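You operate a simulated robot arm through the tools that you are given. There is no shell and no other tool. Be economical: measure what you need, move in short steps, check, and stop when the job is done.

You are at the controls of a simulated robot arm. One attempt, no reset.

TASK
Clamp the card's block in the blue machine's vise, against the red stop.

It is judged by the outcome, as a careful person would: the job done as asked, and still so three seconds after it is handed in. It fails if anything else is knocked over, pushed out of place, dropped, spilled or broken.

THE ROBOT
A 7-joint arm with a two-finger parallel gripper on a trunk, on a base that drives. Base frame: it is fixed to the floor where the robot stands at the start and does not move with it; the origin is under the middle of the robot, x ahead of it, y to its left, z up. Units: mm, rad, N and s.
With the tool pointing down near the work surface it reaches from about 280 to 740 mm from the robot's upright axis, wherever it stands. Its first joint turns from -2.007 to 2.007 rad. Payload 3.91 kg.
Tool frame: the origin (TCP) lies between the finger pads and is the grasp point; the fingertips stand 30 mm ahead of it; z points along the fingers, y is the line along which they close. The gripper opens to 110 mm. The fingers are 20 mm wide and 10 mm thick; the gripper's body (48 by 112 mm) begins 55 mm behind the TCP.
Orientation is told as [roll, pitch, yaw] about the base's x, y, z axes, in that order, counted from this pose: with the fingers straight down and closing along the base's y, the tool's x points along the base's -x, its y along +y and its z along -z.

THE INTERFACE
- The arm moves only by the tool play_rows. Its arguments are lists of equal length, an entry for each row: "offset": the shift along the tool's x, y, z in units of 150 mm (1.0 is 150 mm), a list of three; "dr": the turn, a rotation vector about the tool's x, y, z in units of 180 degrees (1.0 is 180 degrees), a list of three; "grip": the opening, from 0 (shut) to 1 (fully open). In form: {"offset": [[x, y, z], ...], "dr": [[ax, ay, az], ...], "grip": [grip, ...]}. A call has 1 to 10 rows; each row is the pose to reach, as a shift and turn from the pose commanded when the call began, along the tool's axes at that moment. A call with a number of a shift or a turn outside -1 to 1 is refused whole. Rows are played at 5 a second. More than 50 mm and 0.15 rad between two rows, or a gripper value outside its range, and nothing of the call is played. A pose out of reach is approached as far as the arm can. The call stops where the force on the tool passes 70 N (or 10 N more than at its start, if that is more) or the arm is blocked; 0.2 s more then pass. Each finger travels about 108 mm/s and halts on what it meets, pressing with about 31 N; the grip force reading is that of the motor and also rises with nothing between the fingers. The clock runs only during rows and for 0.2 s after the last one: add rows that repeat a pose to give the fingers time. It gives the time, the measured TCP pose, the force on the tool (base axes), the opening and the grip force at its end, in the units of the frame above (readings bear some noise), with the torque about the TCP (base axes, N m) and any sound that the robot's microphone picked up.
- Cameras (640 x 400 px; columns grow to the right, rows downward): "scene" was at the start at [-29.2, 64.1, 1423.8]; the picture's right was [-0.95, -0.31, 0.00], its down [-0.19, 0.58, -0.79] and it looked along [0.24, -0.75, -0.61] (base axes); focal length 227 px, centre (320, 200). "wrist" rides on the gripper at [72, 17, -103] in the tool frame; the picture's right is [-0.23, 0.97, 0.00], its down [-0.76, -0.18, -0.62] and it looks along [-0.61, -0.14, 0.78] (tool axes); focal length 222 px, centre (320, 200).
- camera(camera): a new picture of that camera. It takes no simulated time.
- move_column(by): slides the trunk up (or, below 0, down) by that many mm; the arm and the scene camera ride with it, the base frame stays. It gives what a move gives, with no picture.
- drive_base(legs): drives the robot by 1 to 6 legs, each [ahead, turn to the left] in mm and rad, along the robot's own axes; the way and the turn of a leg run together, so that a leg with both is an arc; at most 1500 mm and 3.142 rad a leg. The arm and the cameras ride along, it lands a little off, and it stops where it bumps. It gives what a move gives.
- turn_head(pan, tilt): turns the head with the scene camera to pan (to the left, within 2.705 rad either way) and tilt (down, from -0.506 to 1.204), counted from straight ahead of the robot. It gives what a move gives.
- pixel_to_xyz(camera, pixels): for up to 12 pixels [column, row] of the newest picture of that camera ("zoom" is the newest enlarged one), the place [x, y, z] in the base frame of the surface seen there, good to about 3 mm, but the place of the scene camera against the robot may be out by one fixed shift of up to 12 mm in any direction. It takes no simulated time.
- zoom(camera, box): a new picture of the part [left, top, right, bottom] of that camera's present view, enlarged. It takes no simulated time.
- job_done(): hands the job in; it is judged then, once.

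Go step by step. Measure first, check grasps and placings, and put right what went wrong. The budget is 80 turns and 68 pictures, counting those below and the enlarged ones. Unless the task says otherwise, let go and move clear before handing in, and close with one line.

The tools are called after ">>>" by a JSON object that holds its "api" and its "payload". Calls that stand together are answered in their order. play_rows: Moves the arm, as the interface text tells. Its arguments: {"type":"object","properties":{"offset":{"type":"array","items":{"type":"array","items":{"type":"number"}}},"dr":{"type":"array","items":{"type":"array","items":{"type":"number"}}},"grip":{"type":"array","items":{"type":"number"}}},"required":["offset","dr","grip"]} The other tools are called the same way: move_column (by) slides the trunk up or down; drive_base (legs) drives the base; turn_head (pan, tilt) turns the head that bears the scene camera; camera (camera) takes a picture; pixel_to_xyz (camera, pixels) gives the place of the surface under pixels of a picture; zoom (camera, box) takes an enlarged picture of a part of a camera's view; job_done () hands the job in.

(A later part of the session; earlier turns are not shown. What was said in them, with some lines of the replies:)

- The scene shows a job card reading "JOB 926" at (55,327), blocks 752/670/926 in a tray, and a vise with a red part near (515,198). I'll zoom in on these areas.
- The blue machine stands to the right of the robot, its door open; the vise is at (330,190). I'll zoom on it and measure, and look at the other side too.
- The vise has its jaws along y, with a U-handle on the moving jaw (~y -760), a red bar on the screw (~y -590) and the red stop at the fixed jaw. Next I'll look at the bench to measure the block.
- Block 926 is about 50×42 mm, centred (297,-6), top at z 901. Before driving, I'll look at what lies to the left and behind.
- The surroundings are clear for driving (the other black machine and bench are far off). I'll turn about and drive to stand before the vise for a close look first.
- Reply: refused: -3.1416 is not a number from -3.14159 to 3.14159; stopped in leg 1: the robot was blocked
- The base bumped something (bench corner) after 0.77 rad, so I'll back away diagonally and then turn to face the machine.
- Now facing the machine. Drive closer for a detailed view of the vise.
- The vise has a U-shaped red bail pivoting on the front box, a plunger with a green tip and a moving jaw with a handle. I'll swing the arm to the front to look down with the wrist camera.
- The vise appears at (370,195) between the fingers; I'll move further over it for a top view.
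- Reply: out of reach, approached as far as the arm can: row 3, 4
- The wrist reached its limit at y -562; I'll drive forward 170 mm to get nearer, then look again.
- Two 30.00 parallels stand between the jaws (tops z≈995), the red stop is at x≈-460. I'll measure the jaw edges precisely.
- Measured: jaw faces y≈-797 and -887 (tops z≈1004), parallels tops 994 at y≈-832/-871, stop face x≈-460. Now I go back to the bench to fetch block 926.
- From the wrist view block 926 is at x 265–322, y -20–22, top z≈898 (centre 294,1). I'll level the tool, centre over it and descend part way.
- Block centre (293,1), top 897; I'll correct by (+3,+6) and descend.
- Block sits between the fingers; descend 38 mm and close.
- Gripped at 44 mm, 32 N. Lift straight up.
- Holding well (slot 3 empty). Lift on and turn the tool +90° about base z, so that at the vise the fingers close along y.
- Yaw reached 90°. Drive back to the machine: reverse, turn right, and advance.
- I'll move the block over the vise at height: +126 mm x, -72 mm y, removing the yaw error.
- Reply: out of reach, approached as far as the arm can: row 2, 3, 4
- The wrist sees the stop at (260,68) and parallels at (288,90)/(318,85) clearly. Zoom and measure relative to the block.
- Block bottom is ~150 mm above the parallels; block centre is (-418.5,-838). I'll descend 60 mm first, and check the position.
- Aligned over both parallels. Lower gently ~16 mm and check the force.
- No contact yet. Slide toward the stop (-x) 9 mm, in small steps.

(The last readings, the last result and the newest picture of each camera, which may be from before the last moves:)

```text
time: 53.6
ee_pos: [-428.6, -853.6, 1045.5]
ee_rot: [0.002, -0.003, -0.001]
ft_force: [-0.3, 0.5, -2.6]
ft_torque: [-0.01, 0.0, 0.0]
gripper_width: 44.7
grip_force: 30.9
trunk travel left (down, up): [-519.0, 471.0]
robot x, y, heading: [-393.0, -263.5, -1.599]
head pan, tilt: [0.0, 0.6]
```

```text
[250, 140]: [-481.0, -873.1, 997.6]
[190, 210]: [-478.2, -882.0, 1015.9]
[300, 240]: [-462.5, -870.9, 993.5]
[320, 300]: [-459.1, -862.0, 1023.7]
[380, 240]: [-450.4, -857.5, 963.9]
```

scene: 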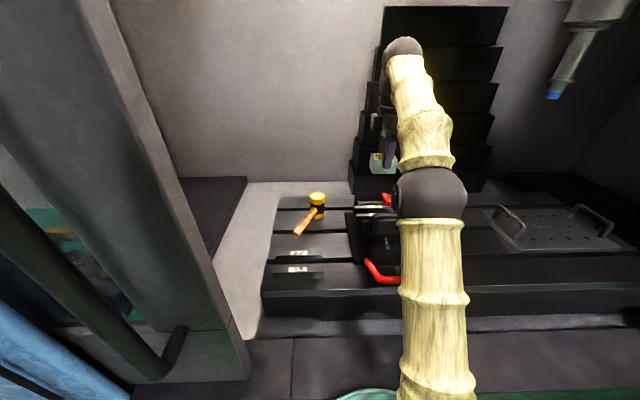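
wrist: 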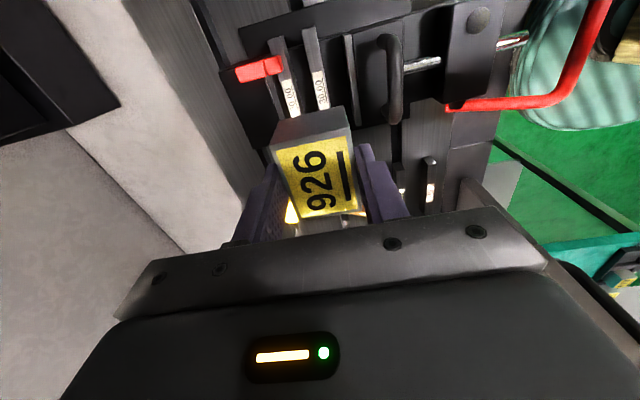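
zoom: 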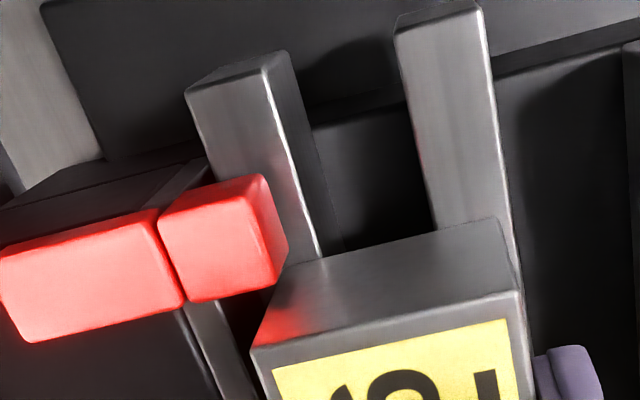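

Close to the stop (gap ~2-3 mm). Now lower to seat on the parallels in 1 mm steps.

>>> {"api": "play_rows", "payload": {"offset": [[0, 0, 0.01], [0, 0, 0.016], [0, 0, 0.02], [0, 0, 0.02]], "dr": [[0, 0, 0], [0, 0, 0], [0, 0, 0], [0, 0, 0]], "grip": [0.2, 0.2, 0.2, 0.2]}}

```text
time: 54.6
ee_pos: [-427.5, -853.0, 1044.7]
ee_rot: [-0.006, -0.001, 0.001]
ft_force: [-1.6, -7.1, 20.7]
ft_torque: [-0.05, 0.03, -0.03]
gripper_width: 44.6
grip_force: 31.9
trunk travel left (down, up): [-519.0, 471.0]
robot x, y, heading: [-390.9, -263.6, -1.599]
head pan, tilt: [0.0, 0.6]
```

Seated contact (≈23 N). Ease up 2.5 mm and slide into the stop by 1 mm rows.

>>> {"api": "play_rows", "payload": {"offset": [[0, 0, -0.017], [0.007, 0, -0.017], [0.014, 0, -0.017], [0.021, 0, -0.017], [0.021, 0, -0.017]], "dr": [[0, 0, 0], [0, 0, 0], [0, 0, 0], [0, 0, 0], [0, 0, 0]], "grip": [0.2, 0.2, 0.2, 0.2, 0.2]}}

>>> {"api": "zoom", "payload": {"camera": "wrist", "box": [220, 40, 360, 160]}}

```text
time: 55.8
ee_pos: [-430.6, -853.3, 1044.3]
ee_rot: [0.0, -0.001, 0.0]
ft_force: [2.0, 0.0, -3.3]
ft_torque: [0.03, -0.06, 0.03]
gripper_width: 44.6
grip_force: 31.1
trunk travel left (down, up): [-519.0, 471.0]
robot x, y, heading: [-387.7, -261.9, -1.6]
head pan, tilt: [0.0, 0.6]
```

```text
3.33 times, centred on (290, 100) of wrist
```

zoom: 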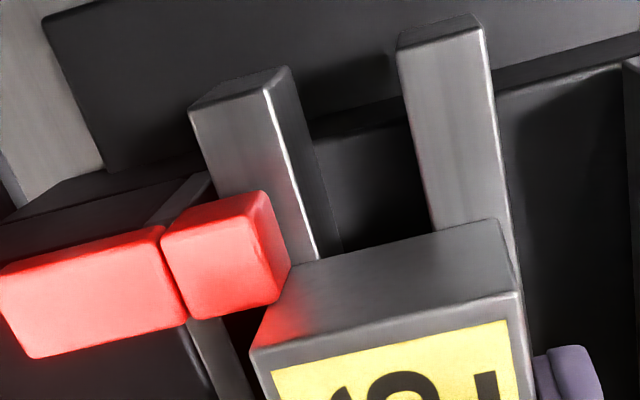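

>>> {"api": "play_rows", "payload": {"offset": [[0.006, 0, 0], [0.012, 0, 0], [0.012, 0, 0]], "dr": [[0, 0, 0], [0, 0, 0], [0, 0, 0]], "grip": [0.2, 0.2, 0.2]}}

```text
time: 56.6
ee_pos: [-429.8, -854.8, 1044.6]
ee_rot: [0.0, -0.001, 0.003]
ft_force: [10.7, 1.9, -6.7]
ft_torque: [0.18, -0.34, 0.14]
gripper_width: 44.7
grip_force: 30.1
trunk travel left (down, up): [-519.0, 471.0]
robot x, y, heading: [-389.1, -262.1, -1.6]
head pan, tilt: [0.0, 0.6]
```

Contact with the stop (10.7 N). Lower onto the parallels and release.

>>> {"api": "play_rows", "payload": {"offset": [[0, 0, 0.01], [0, 0, 0.015], [0, 0, 0.015], [0, 0, 0.015], [0, 0, 0.015], [0, 0, 0.015]], "dr": [[0, 0, 0], [0, 0, 0], [0, 0, 0], [0, 0, 0], [0, 0, 0], [0, 0, 0]], "grip": [0.2, 0.2, 0.2, 0.5, 0.6, 0.6]}}

>>> {"api": "zoom", "payload": {"camera": "wrist", "box": [180, 0, 420, 240]}}

```text
time: 58.0
ee_pos: [-434.2, -853.5, 1041.9]
ee_rot: [-0.002, -0.001, 0.0]
ft_force: [0.4, 0.3, -0.4]
ft_torque: [-0.05, 0.0, 0.04]
gripper_width: 66.2
grip_force: 0.1
trunk travel left (down, up): [-519.0, 471.0]
robot x, y, heading: [-387.4, -257.6, -1.601]
head pan, tilt: [0.0, 0.6]
```

```text
1.67 times, centred on (300, 120) of wrist
```

zoom: 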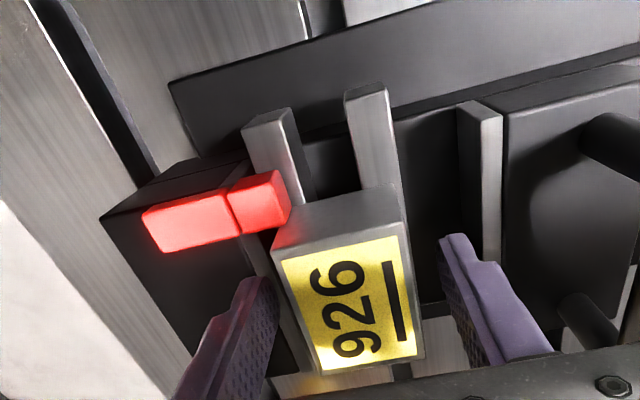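

Block seated at the stop. Rise clear, then move over the jaw's U-handle to slide the jaw shut.

>>> {"api": "play_rows", "payload": {"offset": [[0, 0, -0.2], [0, 0, -0.45], [0, 0, -0.7], [0, 0.3, -0.7], [0, 0.6, -0.7], [0, 0.6, -0.7]], "dr": [[0, 0, 0], [0, 0, 0], [0, 0, 0], [0, 0, 0], [0, 0, 0], [0, 0, 0]], "grip": [0.6, 0.6, 0.6, 0.6, 0.6, 0.6]}}

>>> {"api": "camera", "payload": {"camera": "wrist"}}

```text
time: 59.4
ee_pos: [-434.3, -763.2, 1145.1]
ee_rot: [0.001, 0.0, 0.0]
ft_force: [-0.3, 0.4, 0.2]
ft_torque: [0.02, -0.03, -0.02]
gripper_width: 65.9
grip_force: 0.1
trunk travel left (down, up): [-519.0, 471.0]
robot x, y, heading: [-385.2, -259.0, -1.599]
head pan, tilt: [0.0, 0.6]
```

```text
29 pictures are left
```

wrist: 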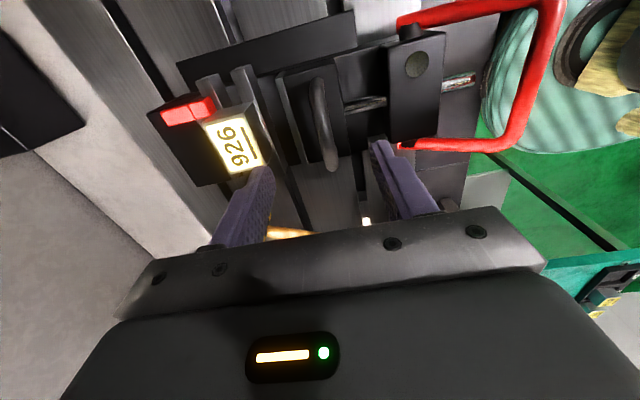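

>>> {"api": "pixel_to_xyz", "payload": {"camera": "wrist", "pixels": [[317, 85], [321, 120], [327, 150], [235, 145], [415, 62], [455, 82], [473, 78], [412, 30], [402, 145], [535, 80], [555, 20], [430, 18]]}}

>>> {"api": "zoom", "payload": {"camera": "wrist", "box": [260, 0, 600, 200]}}

```text
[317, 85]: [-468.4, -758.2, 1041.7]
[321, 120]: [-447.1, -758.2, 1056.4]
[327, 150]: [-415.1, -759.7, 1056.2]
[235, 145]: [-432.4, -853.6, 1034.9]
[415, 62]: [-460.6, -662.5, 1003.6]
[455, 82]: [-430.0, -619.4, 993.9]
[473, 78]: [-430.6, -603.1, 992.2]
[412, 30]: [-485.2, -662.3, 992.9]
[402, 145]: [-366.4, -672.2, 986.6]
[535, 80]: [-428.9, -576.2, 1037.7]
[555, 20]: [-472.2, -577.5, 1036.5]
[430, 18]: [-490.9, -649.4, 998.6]
```

```text
1.88 times, centred on (430, 100) of wrist
```

zoom: 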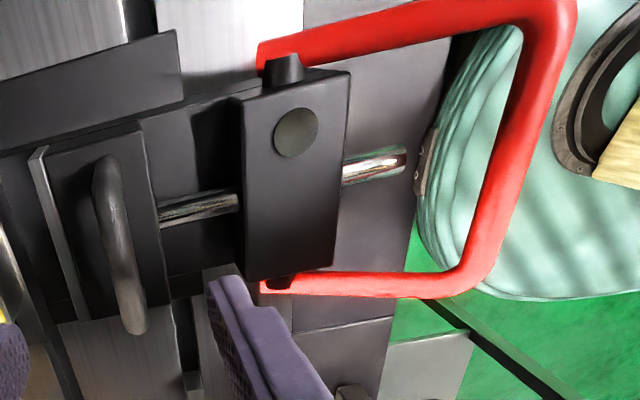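

U-handle bar at y≈-758, z≈1056; bail pivot at y≈-665, z≈987 with crossbar at y -577, z 1037. Descend on the U-handle and close the fingers on it.

>>> {"api": "play_rows", "payload": {"offset": [[0, 0.03, 0.2], [0, 0.03, 0.4], [0, 0.03, 0.63], [0, 0.03, 0.63], [0, 0.03, 0.63], [0, 0.03, 0.63], [0, 0.03, 0.63]], "dr": [[0, 0, 0], [0, 0, 0], [0, 0, 0], [0, 0, 0], [0, 0, 0], [0, 0, 0], [0, 0, 0]], "grip": [0.6, 0.6, 0.6, 0.4, 0.2, 0.05, 0.05]}}

>>> {"api": "camera", "payload": {"camera": "wrist"}}

```text
time: 61.0
ee_pos: [-435.0, -759.8, 1053.7]
ee_rot: [-0.002, -0.002, 0.001]
ft_force: [-0.5, -23.3, 7.7]
ft_torque: [-0.17, -0.07, 0.1]
gripper_width: 13.9
grip_force: 44.9
trunk travel left (down, up): [-519.0, 471.0]
robot x, y, heading: [-391.8, -259.8, -1.605]
head pan, tilt: [0.0, 0.6]
```

```text
27 pictures are left
```

wrist: 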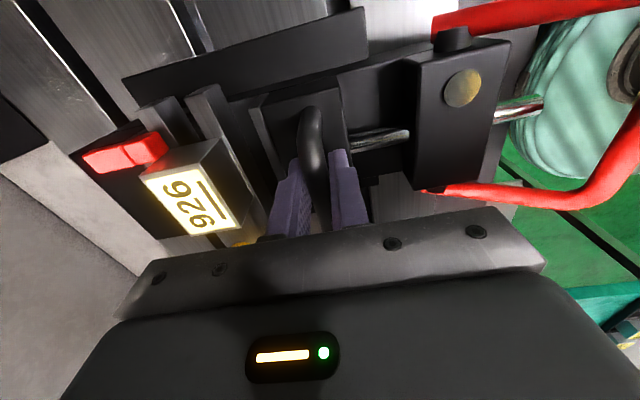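

Handle gripped (14 mm). Push the jaw toward the block (-y) in steps.

>>> {"api": "play_rows", "payload": {"offset": [[0, -0.03, 0], [0, -0.06, 0], [0, -0.09, 0], [0, -0.12, 0]], "dr": [[0, 0, 0], [0, 0, 0], [0, 0, 0], [0, 0, 0]], "grip": [0.05, 0.05, 0.05, 0.05]}}

>>> {"api": "camera", "payload": {"camera": "wrist"}}

```text
time: 62.0
ee_pos: [-435.3, -775.9, 1054.0]
ee_rot: [-0.001, -0.001, -0.002]
ft_force: [-5.4, 2.3, 2.2]
ft_torque: [0.07, -0.3, 0.14]
gripper_width: 13.4
grip_force: 45.0
trunk travel left (down, up): [-519.0, 471.0]
robot x, y, heading: [-388.9, -262.5, -1.596]
head pan, tilt: [0.0, 0.6]
```

```text
26 pictures are left
```

wrist: 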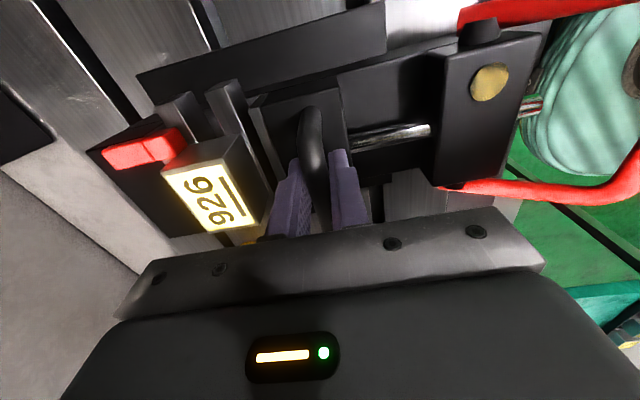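

The jaw slides. Continue 22 mm, then slow.

>>> {"api": "play_rows", "payload": {"offset": [[0, -0.03, 0], [0, -0.06, 0], [0, -0.09, 0], [0, -0.12, 0], [0, -0.15, 0]], "dr": [[0, 0, 0], [0, 0, 0], [0, 0, 0], [0, 0, 0], [0, 0, 0]], "grip": [0.05, 0.05, 0.05, 0.05, 0.05]}}

>>> {"api": "zoom", "payload": {"camera": "wrist", "box": [80, 40, 380, 240]}}

```text
time: 63.2
ee_pos: [-436.4, -799.9, 1052.5]
ee_rot: [-0.002, -0.001, -0.002]
ft_force: [-12.1, 4.9, -7.8]
ft_torque: [0.05, 1.01, 0.1]
gripper_width: 13.7
grip_force: 45.3
trunk travel left (down, up): [-519.0, 471.0]
robot x, y, heading: [-389.3, -260.2, -1.601]
head pan, tilt: [0.0, 0.6]
```

```text
2.00 times, centred on (230, 140) of wrist
```

zoom: 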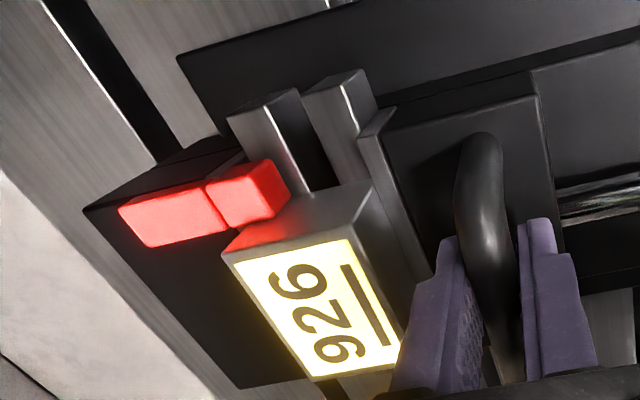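

>>> {"api": "play_rows", "payload": {"offset": [[0, -0.015, 0], [0, -0.03, 0], [0, -0.045, 0], [0, -0.06, 0], [0, -0.07, 0]], "dr": [[0, 0, 0], [0, 0, 0], [0, 0, 0], [0, 0, 0], [0, 0, 0]], "grip": [0.05, 0.05, 0.05, 0.05, 0.05]}}

>>> {"api": "zoom", "payload": {"camera": "wrist", "box": [80, 40, 380, 240]}}

```text
time: 64.4
ee_pos: [-434.6, -803.1, 1053.2]
ee_rot: [0.006, -0.003, -0.003]
ft_force: [-19.1, 43.7, -12.2]
ft_torque: [0.05, 0.34, 0.23]
gripper_width: 13.8
grip_force: 45.1
trunk travel left (down, up): [-519.0, 471.0]
robot x, y, heading: [-386.0, -260.4, -1.597]
head pan, tilt: [0.0, 0.6]
```

```text
2.00 times, centred on (230, 140) of wrist
```

zoom: 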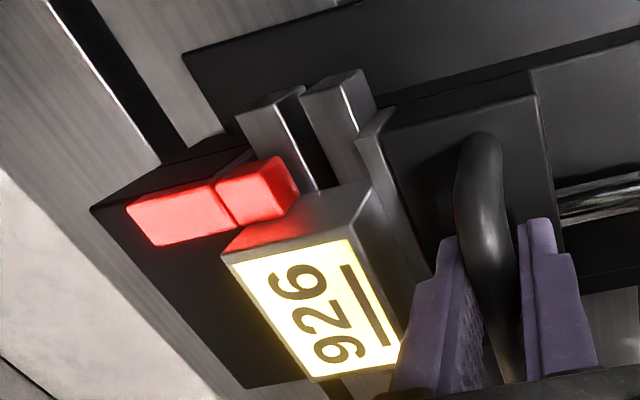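

Resistance 44 N at y -803. I'll measure whether the block touches the fixed jaw.

>>> {"api": "pixel_to_xyz", "payload": {"camera": "zoom", "pixels": [[230, 255], [345, 205], [280, 330], [300, 300], [386, 270], [400, 280], [295, 190], [237, 160], [150, 210], [355, 190], [245, 310], [235, 310]]}}

>>> {"api": "zoom", "payload": {"camera": "wrist", "box": [120, 90, 280, 240]}}

```text
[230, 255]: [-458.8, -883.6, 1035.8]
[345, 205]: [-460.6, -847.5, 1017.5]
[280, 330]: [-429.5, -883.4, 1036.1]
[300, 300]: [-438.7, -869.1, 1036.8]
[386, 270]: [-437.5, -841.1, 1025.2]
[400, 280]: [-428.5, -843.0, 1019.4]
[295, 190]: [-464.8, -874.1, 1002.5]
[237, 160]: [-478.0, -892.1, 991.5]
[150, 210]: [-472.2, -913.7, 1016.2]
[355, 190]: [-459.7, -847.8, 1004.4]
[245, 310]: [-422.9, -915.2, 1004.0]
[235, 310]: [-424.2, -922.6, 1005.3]
```

```text
2.67 times, centred on (200, 165) of wrist
```

zoom: 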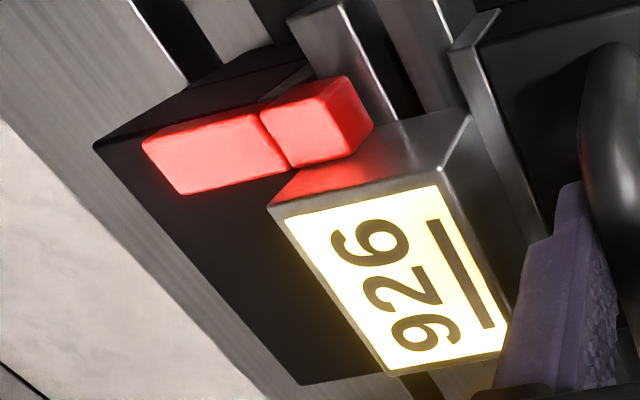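

Block is at y -885…-841, i.e. against the fixed jaw and stop (x -460). Release the handle gently and rise.

>>> {"api": "play_rows", "payload": {"offset": [[0, 0.02, 0], [0, 0.03, 0], [0, 0.03, 0], [0, 0.03, 0], [0, 0.03, -0.2], [0, 0.03, -0.5], [0, 0.03, -0.75]], "dr": [[0, 0, 0], [0, 0, 0], [0, 0, 0], [0, 0, 0], [0, 0, 0], [0, 0, 0], [0, 0, 0]], "grip": [0.05, 0.05, 0.3, 0.4, 0.4, 0.4, 0.4]}}

>>> {"api": "drive_base", "payload": {"legs": [[-140, 0]]}}

>>> {"api": "camera", "payload": {"camera": "wrist"}}

```text
time: 66.0
ee_pos: [-431.9, -806.4, 1166.8]
ee_rot: [-0.001, -0.001, -0.001]
ft_force: [0.7, 0.1, -0.3]
ft_torque: [-0.02, 0.02, 0.0]
gripper_width: 44.1
grip_force: 0.1
trunk travel left (down, up): [-519.0, 471.0]
robot x, y, heading: [-386.8, -261.8, -1.6]
head pan, tilt: [0.0, 0.6]
```

```text
time: 67.3
ee_pos: [-427.4, -666.5, 1167.0]
ee_rot: [-0.002, -0.001, 0.0]
ft_force: [0.4, 0.3, -0.7]
ft_torque: [-0.03, -0.01, -0.02]
gripper_width: 44.0
grip_force: 0.1
trunk travel left (down, up): [-519.0, 471.0]
robot x, y, heading: [-387.0, -123.0, -1.599]
head pan, tilt: [0.0, 0.6]
```

```text
22 pictures are left
```

wrist: 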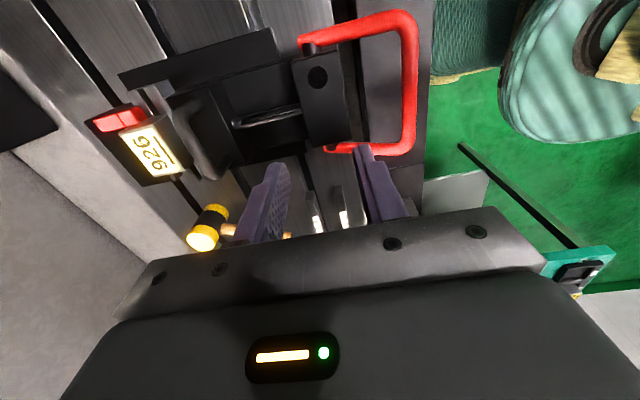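

>>> {"api": "play_rows", "payload": {"offset": [[0, 0.3, 0], [0, 0.6, 0], [0, 0.6, 0.2]], "dr": [[0, 0, 0], [0, 0, 0], [0, 0, 0]], "grip": [0.5, 0.5, 0.5]}}

>>> {"api": "zoom", "payload": {"camera": "wrist", "box": [80, 0, 440, 240]}}

>>> {"api": "pixel_to_xyz", "payload": {"camera": "zoom", "pixels": [[440, 120], [450, 200], [435, 60], [330, 235], [380, 250], [320, 90], [300, 160], [330, 175]]}}

```text
time: 68.1
ee_pos: [-425.9, -576.6, 1134.9]
ee_rot: [-0.003, -0.003, 0.0]
ft_force: [0.2, 0.0, 0.3]
ft_torque: [0.01, -0.01, 0.04]
gripper_width: 55.1
grip_force: 0.0
trunk travel left (down, up): [-519.0, 471.0]
robot x, y, heading: [-382.3, -124.8, -1.604]
head pan, tilt: [0.0, 0.6]
```

```text
1.67 times, centred on (260, 120) of wrist
```

zoom: 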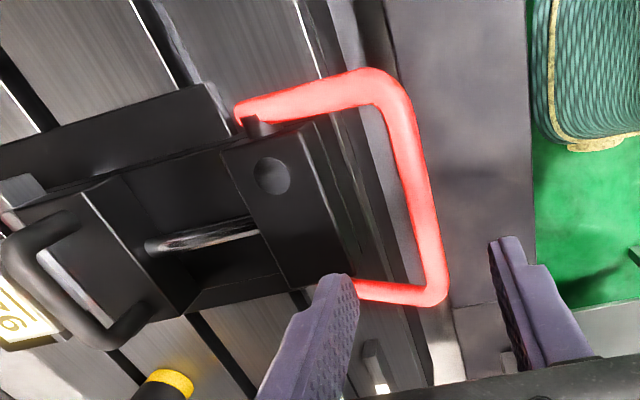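

```text
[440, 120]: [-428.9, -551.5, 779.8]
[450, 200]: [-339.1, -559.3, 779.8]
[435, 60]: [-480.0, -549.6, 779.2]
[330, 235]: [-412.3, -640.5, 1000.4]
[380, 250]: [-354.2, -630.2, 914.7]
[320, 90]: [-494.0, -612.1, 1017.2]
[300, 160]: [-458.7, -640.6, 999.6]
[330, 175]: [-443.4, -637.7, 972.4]
```

>>> {"api": "pixel_to_xyz", "payload": {"camera": "zoom", "pixels": [[415, 190], [405, 150], [428, 250], [395, 100], [432, 280], [250, 110], [380, 285], [255, 128], [300, 98], [350, 85]]}}

```text
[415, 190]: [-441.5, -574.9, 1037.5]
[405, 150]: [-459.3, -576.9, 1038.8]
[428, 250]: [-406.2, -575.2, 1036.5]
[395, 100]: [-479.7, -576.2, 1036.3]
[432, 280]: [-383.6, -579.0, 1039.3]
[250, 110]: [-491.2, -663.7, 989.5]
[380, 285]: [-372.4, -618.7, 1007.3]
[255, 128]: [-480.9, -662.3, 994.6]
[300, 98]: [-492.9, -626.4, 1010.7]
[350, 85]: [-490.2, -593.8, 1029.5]
```

Crossbar at y≈-576, z≈1031 (x -428). Descend and grip it.

>>> {"api": "play_rows", "payload": {"offset": [[0, 0, 0.25], [0, 0, 0.5], [0, 0, 0.67], [0, 0, 0.67], [0, 0, 0.67], [0, 0, 0.67]], "dr": [[0, 0, 0], [0, 0, 0], [0, 0, 0], [0, 0, 0], [0, 0, 0], [0, 0, 0]], "grip": [0.5, 0.5, 0.5, 0.3, 0.08, 0.08]}}

```text
time: 69.5
ee_pos: [-425.4, -577.1, 1037.0]
ee_rot: [0.0, -0.002, -0.003]
ft_force: [-0.3, 5.2, -1.6]
ft_torque: [0.23, 0.09, 0.63]
gripper_width: 14.7
grip_force: 45.4
trunk travel left (down, up): [-519.0, 471.0]
robot x, y, heading: [-380.1, -124.9, -1.598]
head pan, tilt: [0.0, 0.6]
```

Gripped (14.7 mm). Test a small upward arc move (about the pivot) and read the force.

>>> {"api": "play_rows", "payload": {"offset": [[0, -0.016, -0.025], [0, -0.034, -0.05], [0, -0.034, -0.05]], "dr": [[0, 0, 0], [0, 0, 0], [0, 0, 0]], "grip": [0.08, 0.08, 0.08]}}

```text
time: 70.3
ee_pos: [-426.0, -576.6, 1042.4]
ee_rot: [0.011, -0.002, -0.001]
ft_force: [5.4, 34.5, -32.0]
ft_torque: [0.24, -0.15, 0.44]
gripper_width: 14.7
grip_force: 44.9
trunk travel left (down, up): [-519.0, 471.0]
robot x, y, heading: [-383.1, -124.9, -1.598]
head pan, tilt: [0.0, 0.6]
```

Upward is resisted (~47 N, no swing). Try downward along the arc.

>>> {"api": "play_rows", "payload": {"offset": [[0, 0.02, 0.03], [0, 0.034, 0.05], [0, 0.055, 0.09], [0, 0.079, 0.155], [0, 0.079, 0.155]], "dr": [[0, 0, 0], [0, 0, 0], [0, 0, 0], [0, 0, 0], [0, 0, 0]], "grip": [0.08, 0.08, 0.08, 0.08, 0.08]}}

>>> {"api": "camera", "payload": {"camera": "wrist"}}

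```text
time: 71.5
ee_pos: [-427.2, -567.7, 1023.3]
ee_rot: [-0.004, 0.001, 0.0]
ft_force: [7.5, 10.8, 5.7]
ft_torque: [-0.01, 0.83, 0.38]
gripper_width: 14.5
grip_force: 45.3
trunk travel left (down, up): [-519.0, 471.0]
robot x, y, heading: [-385.1, -122.5, -1.6]
head pan, tilt: [0.0, 0.6]
```

```text
20 pictures are left
```

wrist: 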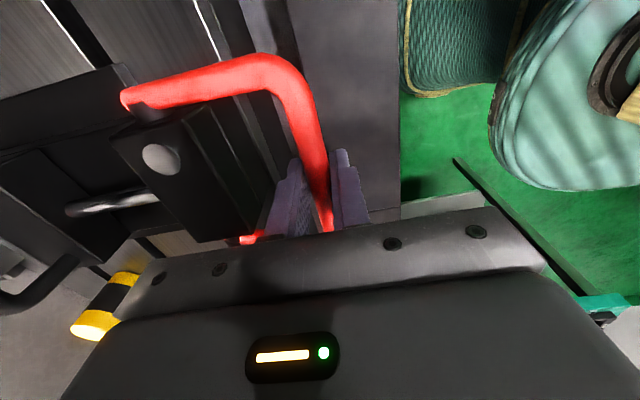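

The bail swings down, so that's the clamping direction. Continue downward along the arc, watching force.

>>> {"api": "play_rows", "payload": {"offset": [[0, 0.015, 0.05], [0, 0.028, 0.1], [0, 0.036, 0.15], [0, 0.04, 0.2], [0, 0.04, 0.2]], "dr": [[0, 0, 0], [0, 0, 0], [0, 0, 0], [0, 0, 0], [0, 0, 0]], "grip": [0.08, 0.08, 0.08, 0.08, 0.08]}}

```text
time: 72.7
ee_pos: [-426.2, -563.4, 990.4]
ee_rot: [-0.002, 0.0, 0.001]
ft_force: [6.1, 0.8, 4.0]
ft_torque: [-0.25, 0.32, 0.45]
gripper_width: 14.8
grip_force: 45.2
trunk travel left (down, up): [-519.0, 471.0]
robot x, y, heading: [-386.0, -124.2, -1.602]
head pan, tilt: [0.0, 0.6]
```

>>> {"api": "play_rows", "payload": {"offset": [[0, -0.003, 0.045], [0, -0.01, 0.09], [0, -0.02, 0.14], [0, -0.036, 0.19], [0, -0.055, 0.235], [0, -0.055, 0.235]], "dr": [[0, 0, 0], [0, 0, 0], [0, 0, 0], [0, 0, 0], [0, 0, 0], [0, 0, 0]], "grip": [0.08, 0.08, 0.08, 0.08, 0.08, 0.08]}}

>>> {"api": "camera", "payload": {"camera": "wrist"}}

```text
time: 74.1
ee_pos: [-426.3, -569.0, 955.4]
ee_rot: [0.005, -0.001, 0.0]
ft_force: [9.9, 35.5, -9.6]
ft_torque: [-0.07, 0.76, 0.56]
gripper_width: 14.8
grip_force: 44.5
trunk travel left (down, up): [-519.0, 471.0]
robot x, y, heading: [-384.5, -121.4, -1.6]
head pan, tilt: [0.0, 0.6]
```

```text
19 pictures are left
```

wrist: 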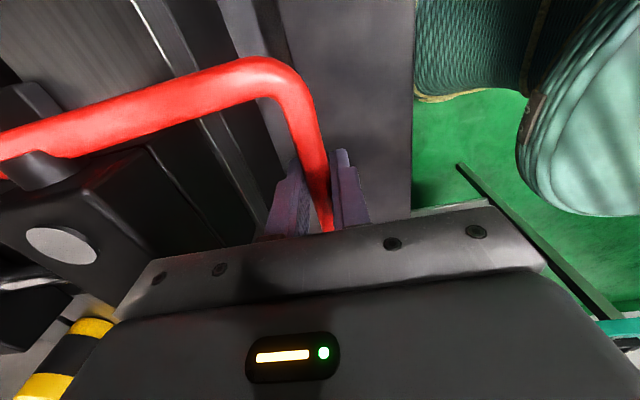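

Still moving with little vertical resistance (y force is radius mismatch). Continue down.

>>> {"api": "play_rows", "payload": {"offset": [[0, -0.004, 0.04], [0, -0.02, 0.08], [0, -0.04, 0.12], [0, -0.058, 0.15], [0, -0.058, 0.15]], "dr": [[0, 0, 0], [0, 0, 0], [0, 0, 0], [0, 0, 0], [0, 0, 0]], "grip": [0.08, 0.08, 0.08, 0.08, 0.08]}}

>>> {"api": "zoom", "payload": {"camera": "scene", "box": [260, 140, 500, 300]}}

```text
time: 75.3
ee_pos: [-426.2, -576.9, 935.7]
ee_rot: [0.002, -0.002, -0.001]
ft_force: [14.6, 38.2, 14.2]
ft_torque: [0.08, -0.62, 0.32]
gripper_width: 14.6
grip_force: 44.7
trunk travel left (down, up): [-519.0, 471.0]
robot x, y, heading: [-382.2, -122.9, -1.599]
head pan, tilt: [0.0, 0.6]
```

```text
2.50 times, centred on (380, 220) of scene
```

zoom: 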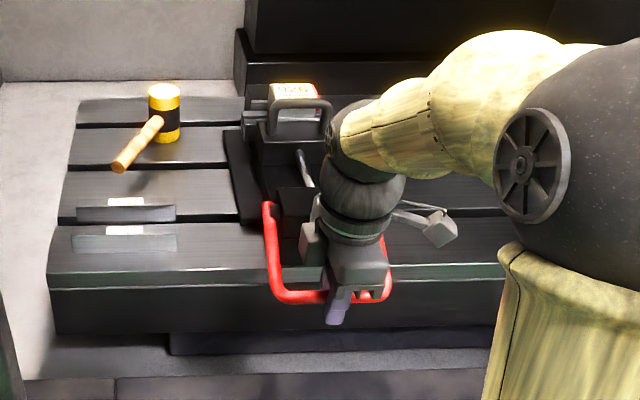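

Bail now ~33° below horizontal; resistance modest. Continue.

>>> {"api": "play_rows", "payload": {"offset": [[0, -0.01, 0.03], [0, -0.03, 0.06], [0, -0.052, 0.09], [0, -0.08, 0.115], [0, -0.08, 0.115]], "dr": [[0, 0, 0], [0, 0, 0], [0, 0, 0], [0, 0, 0], [0, 0, 0]], "grip": [0.08, 0.08, 0.08, 0.08, 0.08]}}

```text
time: 76.1
ee_pos: [-429.0, -576.3, 922.5]
ee_rot: [0.018, 0.003, 0.0]
ft_force: [0.2, 32.0, 24.7]
ft_torque: [-0.19, 0.23, 0.46]
gripper_width: 14.6
grip_force: 45.3
trunk travel left (down, up): [-519.0, 471.0]
robot x, y, heading: [-384.7, -123.9, -1.603]
head pan, tilt: [0.0, 0.6]
stopped in row 3: the force on the tool passed its limit (the readings are from after the stop); the commanded pose is now the measured one
```

Limit hit at z 922; look closely at bail, jaw and block.

>>> {"api": "zoom", "payload": {"camera": "scene", "box": [320, 160, 440, 270]}}

>>> {"api": "camera", "payload": {"camera": "wrist"}}

```text
3.64 times, centred on (380, 215) of scene
```

zoom: 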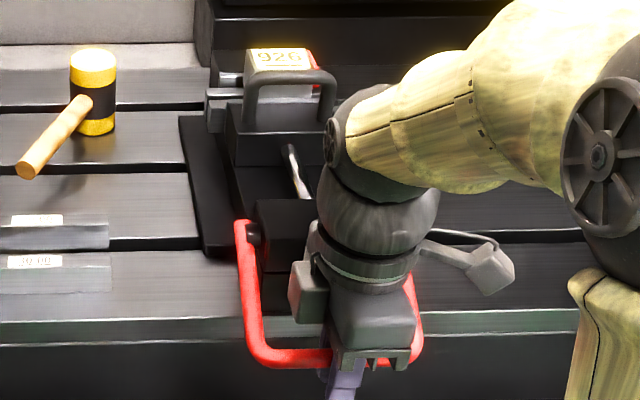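

```text
16 pictures are left
```

wrist: 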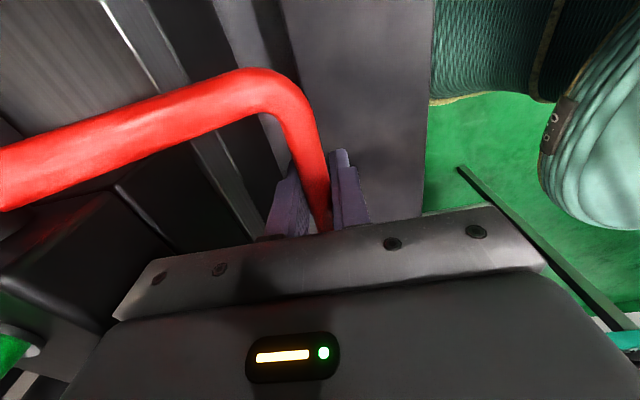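

>>> {"api": "pixel_to_xyz", "payload": {"camera": "wrist", "pixels": [[310, 150], [300, 120], [290, 95], [250, 80], [150, 125], [60, 165], [15, 345], [60, 250]]}}

>>> {"api": "play_rows", "payload": {"offset": [[0, -0.01, 0.015], [0, -0.02, 0.03], [0, -0.03, 0.045], [0, -0.04, 0.06]], "dr": [[0, 0, 0], [0, 0, 0], [0, 0, 0], [0, 0, 0]], "grip": [0.08, 0.08, 0.08, 0.08]}}

```text
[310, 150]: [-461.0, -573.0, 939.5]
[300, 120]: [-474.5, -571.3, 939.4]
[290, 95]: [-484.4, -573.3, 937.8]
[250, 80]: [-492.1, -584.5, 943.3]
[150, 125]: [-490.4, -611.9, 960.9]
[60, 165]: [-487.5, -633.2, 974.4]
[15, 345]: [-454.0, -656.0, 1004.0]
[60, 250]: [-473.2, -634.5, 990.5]
```

```text
time: 77.0
ee_pos: [-427.8, -577.3, 915.6]
ee_rot: [0.026, 0.001, 0.001]
ft_force: [-1.5, 45.0, 18.2]
ft_torque: [-3.14, -0.43, 0.74]
gripper_width: 18.3
grip_force: 9.2
trunk travel left (down, up): [-519.0, 471.0]
robot x, y, heading: [-385.5, -120.8, -1.597]
head pan, tilt: [0.0, 0.6]
stopped in row 4: the force on the tool passed its limit (the readings are from after the stop); the commanded pose is now the measured one
```

Crossbar is at z≈932, y≈-573 — about 30° below horizontal and at its hard limit (fingers just slid on it). Release and rise, then check the block and jaw.

>>> {"api": "play_rows", "payload": {"offset": [[0, 0.01, -0.03], [0, 0.02, -0.06], [0, 0.02, -0.06], [0, 0.02, -0.06], [0, 0.02, -0.3], [0, 0.02, -0.6], [0, 0.02, -0.9], [0, 0.02, -1.0]], "dr": [[0, 0, 0], [-0.008, 0, 0], [-0.008, 0, 0], [-0.008, 0, 0], [-0.008, 0, 0], [-0.008, 0, 0], [-0.008, 0, 0], [-0.008, 0, 0]], "grip": [0.12, 0.25, 0.35, 0.35, 0.35, 0.35, 0.35, 0.35]}}

>>> {"api": "camera", "payload": {"camera": "wrist"}}

```text
time: 78.8
ee_pos: [-430.6, -587.5, 1064.2]
ee_rot: [0.047, 0.0, -0.001]
ft_force: [-0.5, -1.0, -1.3]
ft_torque: [-0.02, 0.02, -0.04]
gripper_width: 38.5
grip_force: 0.1
trunk travel left (down, up): [-519.0, 471.0]
robot x, y, heading: [-383.4, -120.0, -1.604]
head pan, tilt: [0.0, 0.6]
```

```text
15 pictures are left
```

wrist: 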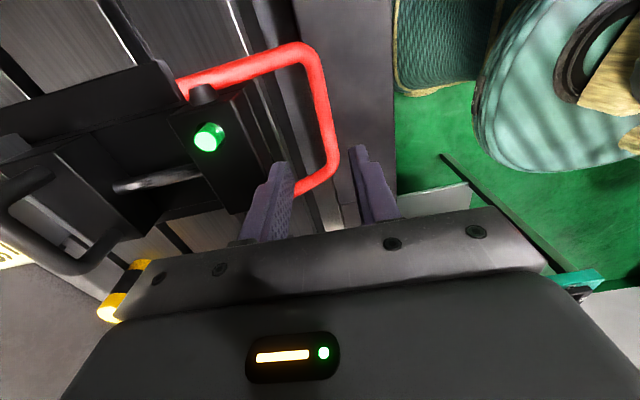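

The button on the vise has popped up green — clamp engaged. Rise clear and inspect the block.

>>> {"api": "play_rows", "payload": {"offset": [[0, 0, -0.3], [0, 0, -0.6], [0, 0, -0.7], [0, -0.3, -0.7], [0, -0.6, -0.7], [0, -0.6, -0.7]], "dr": [[0.01, 0, 0], [0.015, 0, 0], [0.015, 0, 0], [0.015, 0, 0], [0.015, 0, 0], [0.015, 0, 0]], "grip": [0.35, 0.35, 0.35, 0.35, 0.35, 0.35]}}

>>> {"api": "zoom", "payload": {"camera": "wrist", "box": [60, 60, 320, 220]}}

>>> {"api": "camera", "payload": {"camera": "wrist"}}

```text
time: 80.2
ee_pos: [-431.5, -681.7, 1160.2]
ee_rot: [0.001, 0.001, -0.001]
ft_force: [0.5, 0.5, -0.1]
ft_torque: [0.02, 0.01, -0.03]
gripper_width: 38.7
grip_force: 0.1
trunk travel left (down, up): [-519.0, 471.0]
robot x, y, heading: [-386.1, -119.7, -1.603]
head pan, tilt: [0.0, 0.6]
```

```text
2.46 times, centred on (190, 140) of wrist
```

zoom: 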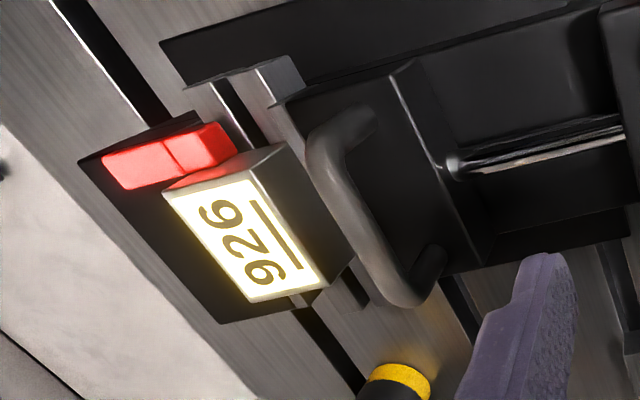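

```text
13 pictures are left
```

wrist: 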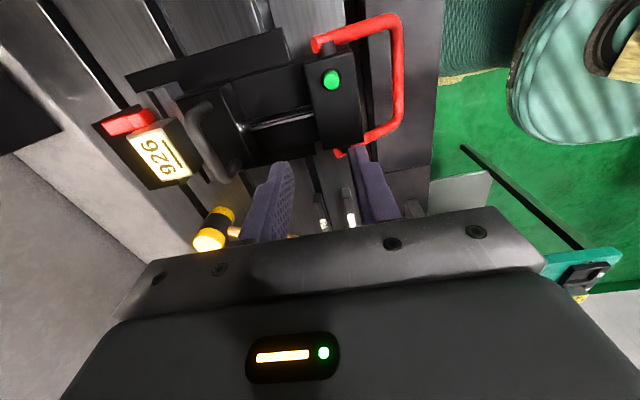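

>>> {"api": "zoom", "payload": {"camera": "wrist", "box": [90, 85, 210, 195]}}

>>> {"api": "pixel_to_xyz", "payload": {"camera": "zoom", "pixels": [[260, 200], [380, 165], [250, 160], [335, 130], [310, 260], [440, 260], [300, 330], [400, 390], [500, 280], [150, 170]]}}

```text
3.64 times, centred on (150, 140) of wrist
```

zoom: 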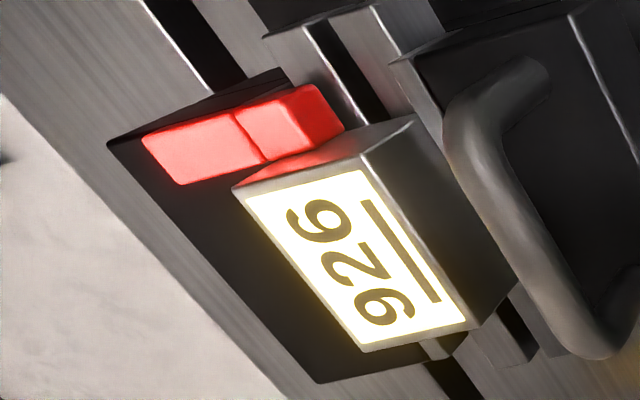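

```text
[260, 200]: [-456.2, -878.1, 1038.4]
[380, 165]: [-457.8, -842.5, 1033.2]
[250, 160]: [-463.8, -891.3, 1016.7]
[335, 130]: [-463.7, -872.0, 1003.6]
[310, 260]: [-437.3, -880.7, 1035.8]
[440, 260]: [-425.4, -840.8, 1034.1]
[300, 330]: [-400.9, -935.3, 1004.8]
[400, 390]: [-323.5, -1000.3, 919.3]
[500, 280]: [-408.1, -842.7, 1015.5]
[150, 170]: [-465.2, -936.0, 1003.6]
```

I want to verify the stop contact more closely; view from the scene camera along the gap.

>>> {"api": "zoom", "payload": {"camera": "scene", "box": [340, 155, 420, 205]}}

```text
8.00 times, centred on (380, 180) of scene
```

zoom: 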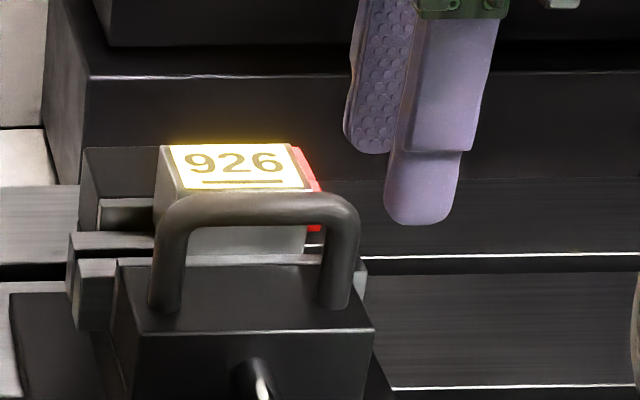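

>>> {"api": "zoom", "payload": {"camera": "scene", "box": [370, 170, 390, 186]}}

```text
16.00 times, centred on (380, 178) of scene
```

zoom: 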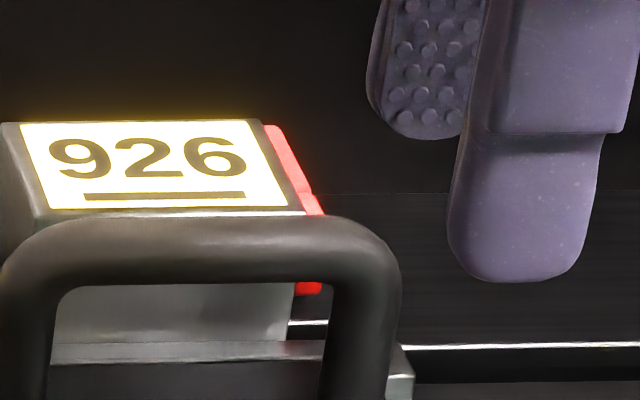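

Red sits directly by the block's edge, but a small gap could hide there. I'll drive forward and look straight down over the seam.

>>> {"api": "drive_base", "payload": {"legs": [[130, 0]]}}

>>> {"api": "play_rows", "payload": {"offset": [[-0.16, 0, 0], [-0.33, 0, 0], [-0.33, 0, 0]], "dr": [[0, 0, 0], [0, 0, 0], [0, 0, 0]], "grip": [0.35, 0.35, 0.35]}}

>>> {"api": "zoom", "payload": {"camera": "wrist", "box": [180, 0, 340, 100]}}

```text
time: 81.5
ee_pos: [-433.9, -808.9, 1158.9]
ee_rot: [0.004, 0.001, -0.002]
ft_force: [0.6, 0.0, 0.2]
ft_torque: [-0.02, -0.01, 0.0]
gripper_width: 38.3
grip_force: 0.1
trunk travel left (down, up): [-519.0, 471.0]
robot x, y, heading: [-388.7, -251.6, -1.598]
head pan, tilt: [0.0, 0.6]
```

```text
time: 82.3
ee_pos: [-383.8, -806.2, 1162.0]
ee_rot: [0.001, -0.001, 0.0]
ft_force: [1.3, 0.4, -0.3]
ft_torque: [0.01, -0.03, 0.0]
gripper_width: 38.5
grip_force: 0.1
trunk travel left (down, up): [-519.0, 471.0]
robot x, y, heading: [-385.9, -249.3, -1.598]
head pan, tilt: [0.0, 0.6]
```

```text
4.00 times, centred on (260, 50) of wrist
```

zoom: 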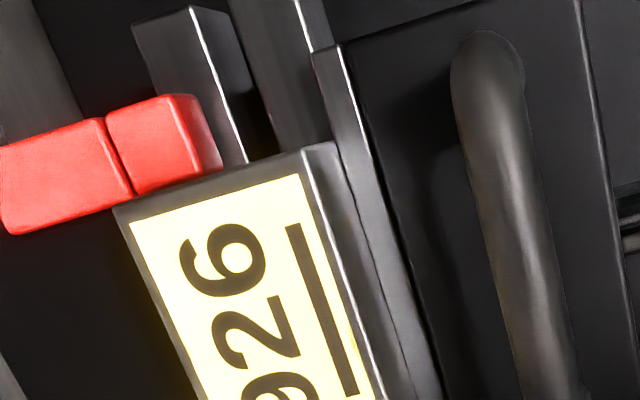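

The seam at (170,195) shows the stop right against the block with no gap, jaws are shut on it and the green indicator is up. Withdraw clear.

>>> {"api": "drive_base", "payload": {"legs": [[-350, 0]]}}

>>> {"api": "camera", "payload": {"camera": "scene"}}

```text
time: 84.5
ee_pos: [-375.0, -460.6, 1161.6]
ee_rot: [0.001, 0.001, -0.001]
ft_force: [-0.5, -0.1, -0.5]
ft_torque: [0.01, 0.04, -0.02]
gripper_width: 38.8
grip_force: 0.1
trunk travel left (down, up): [-519.0, 471.0]
robot x, y, heading: [-376.0, 98.6, -1.6]
head pan, tilt: [0.0, 0.6]
```

```text
8 pictures are left
```

scene: 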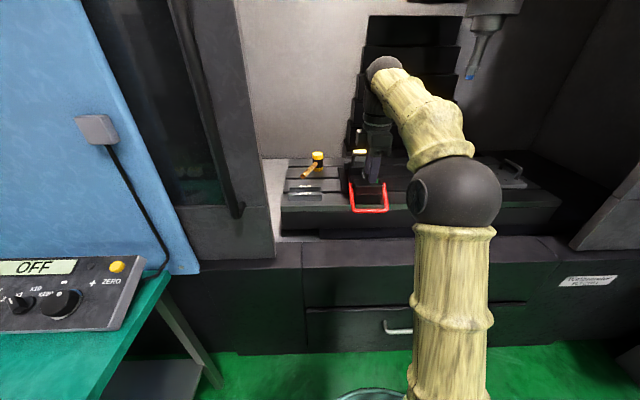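

The arm is clear of the vise, the bail is down at (370,205), and the mallet and spare parallels are undisturbed. Handing in.

>>> {"api": "job_done", "payload": {}}

```text
The job is handed in.
```

Block 926, the one on the job card, is clamped in the blue machine's vise against the red stop, with the bail locked down and the vise's green indicator showing. Early on, the base bumped something while turning beside the bench, but nothing on the bench looked disturbed in the pictures afterwards.
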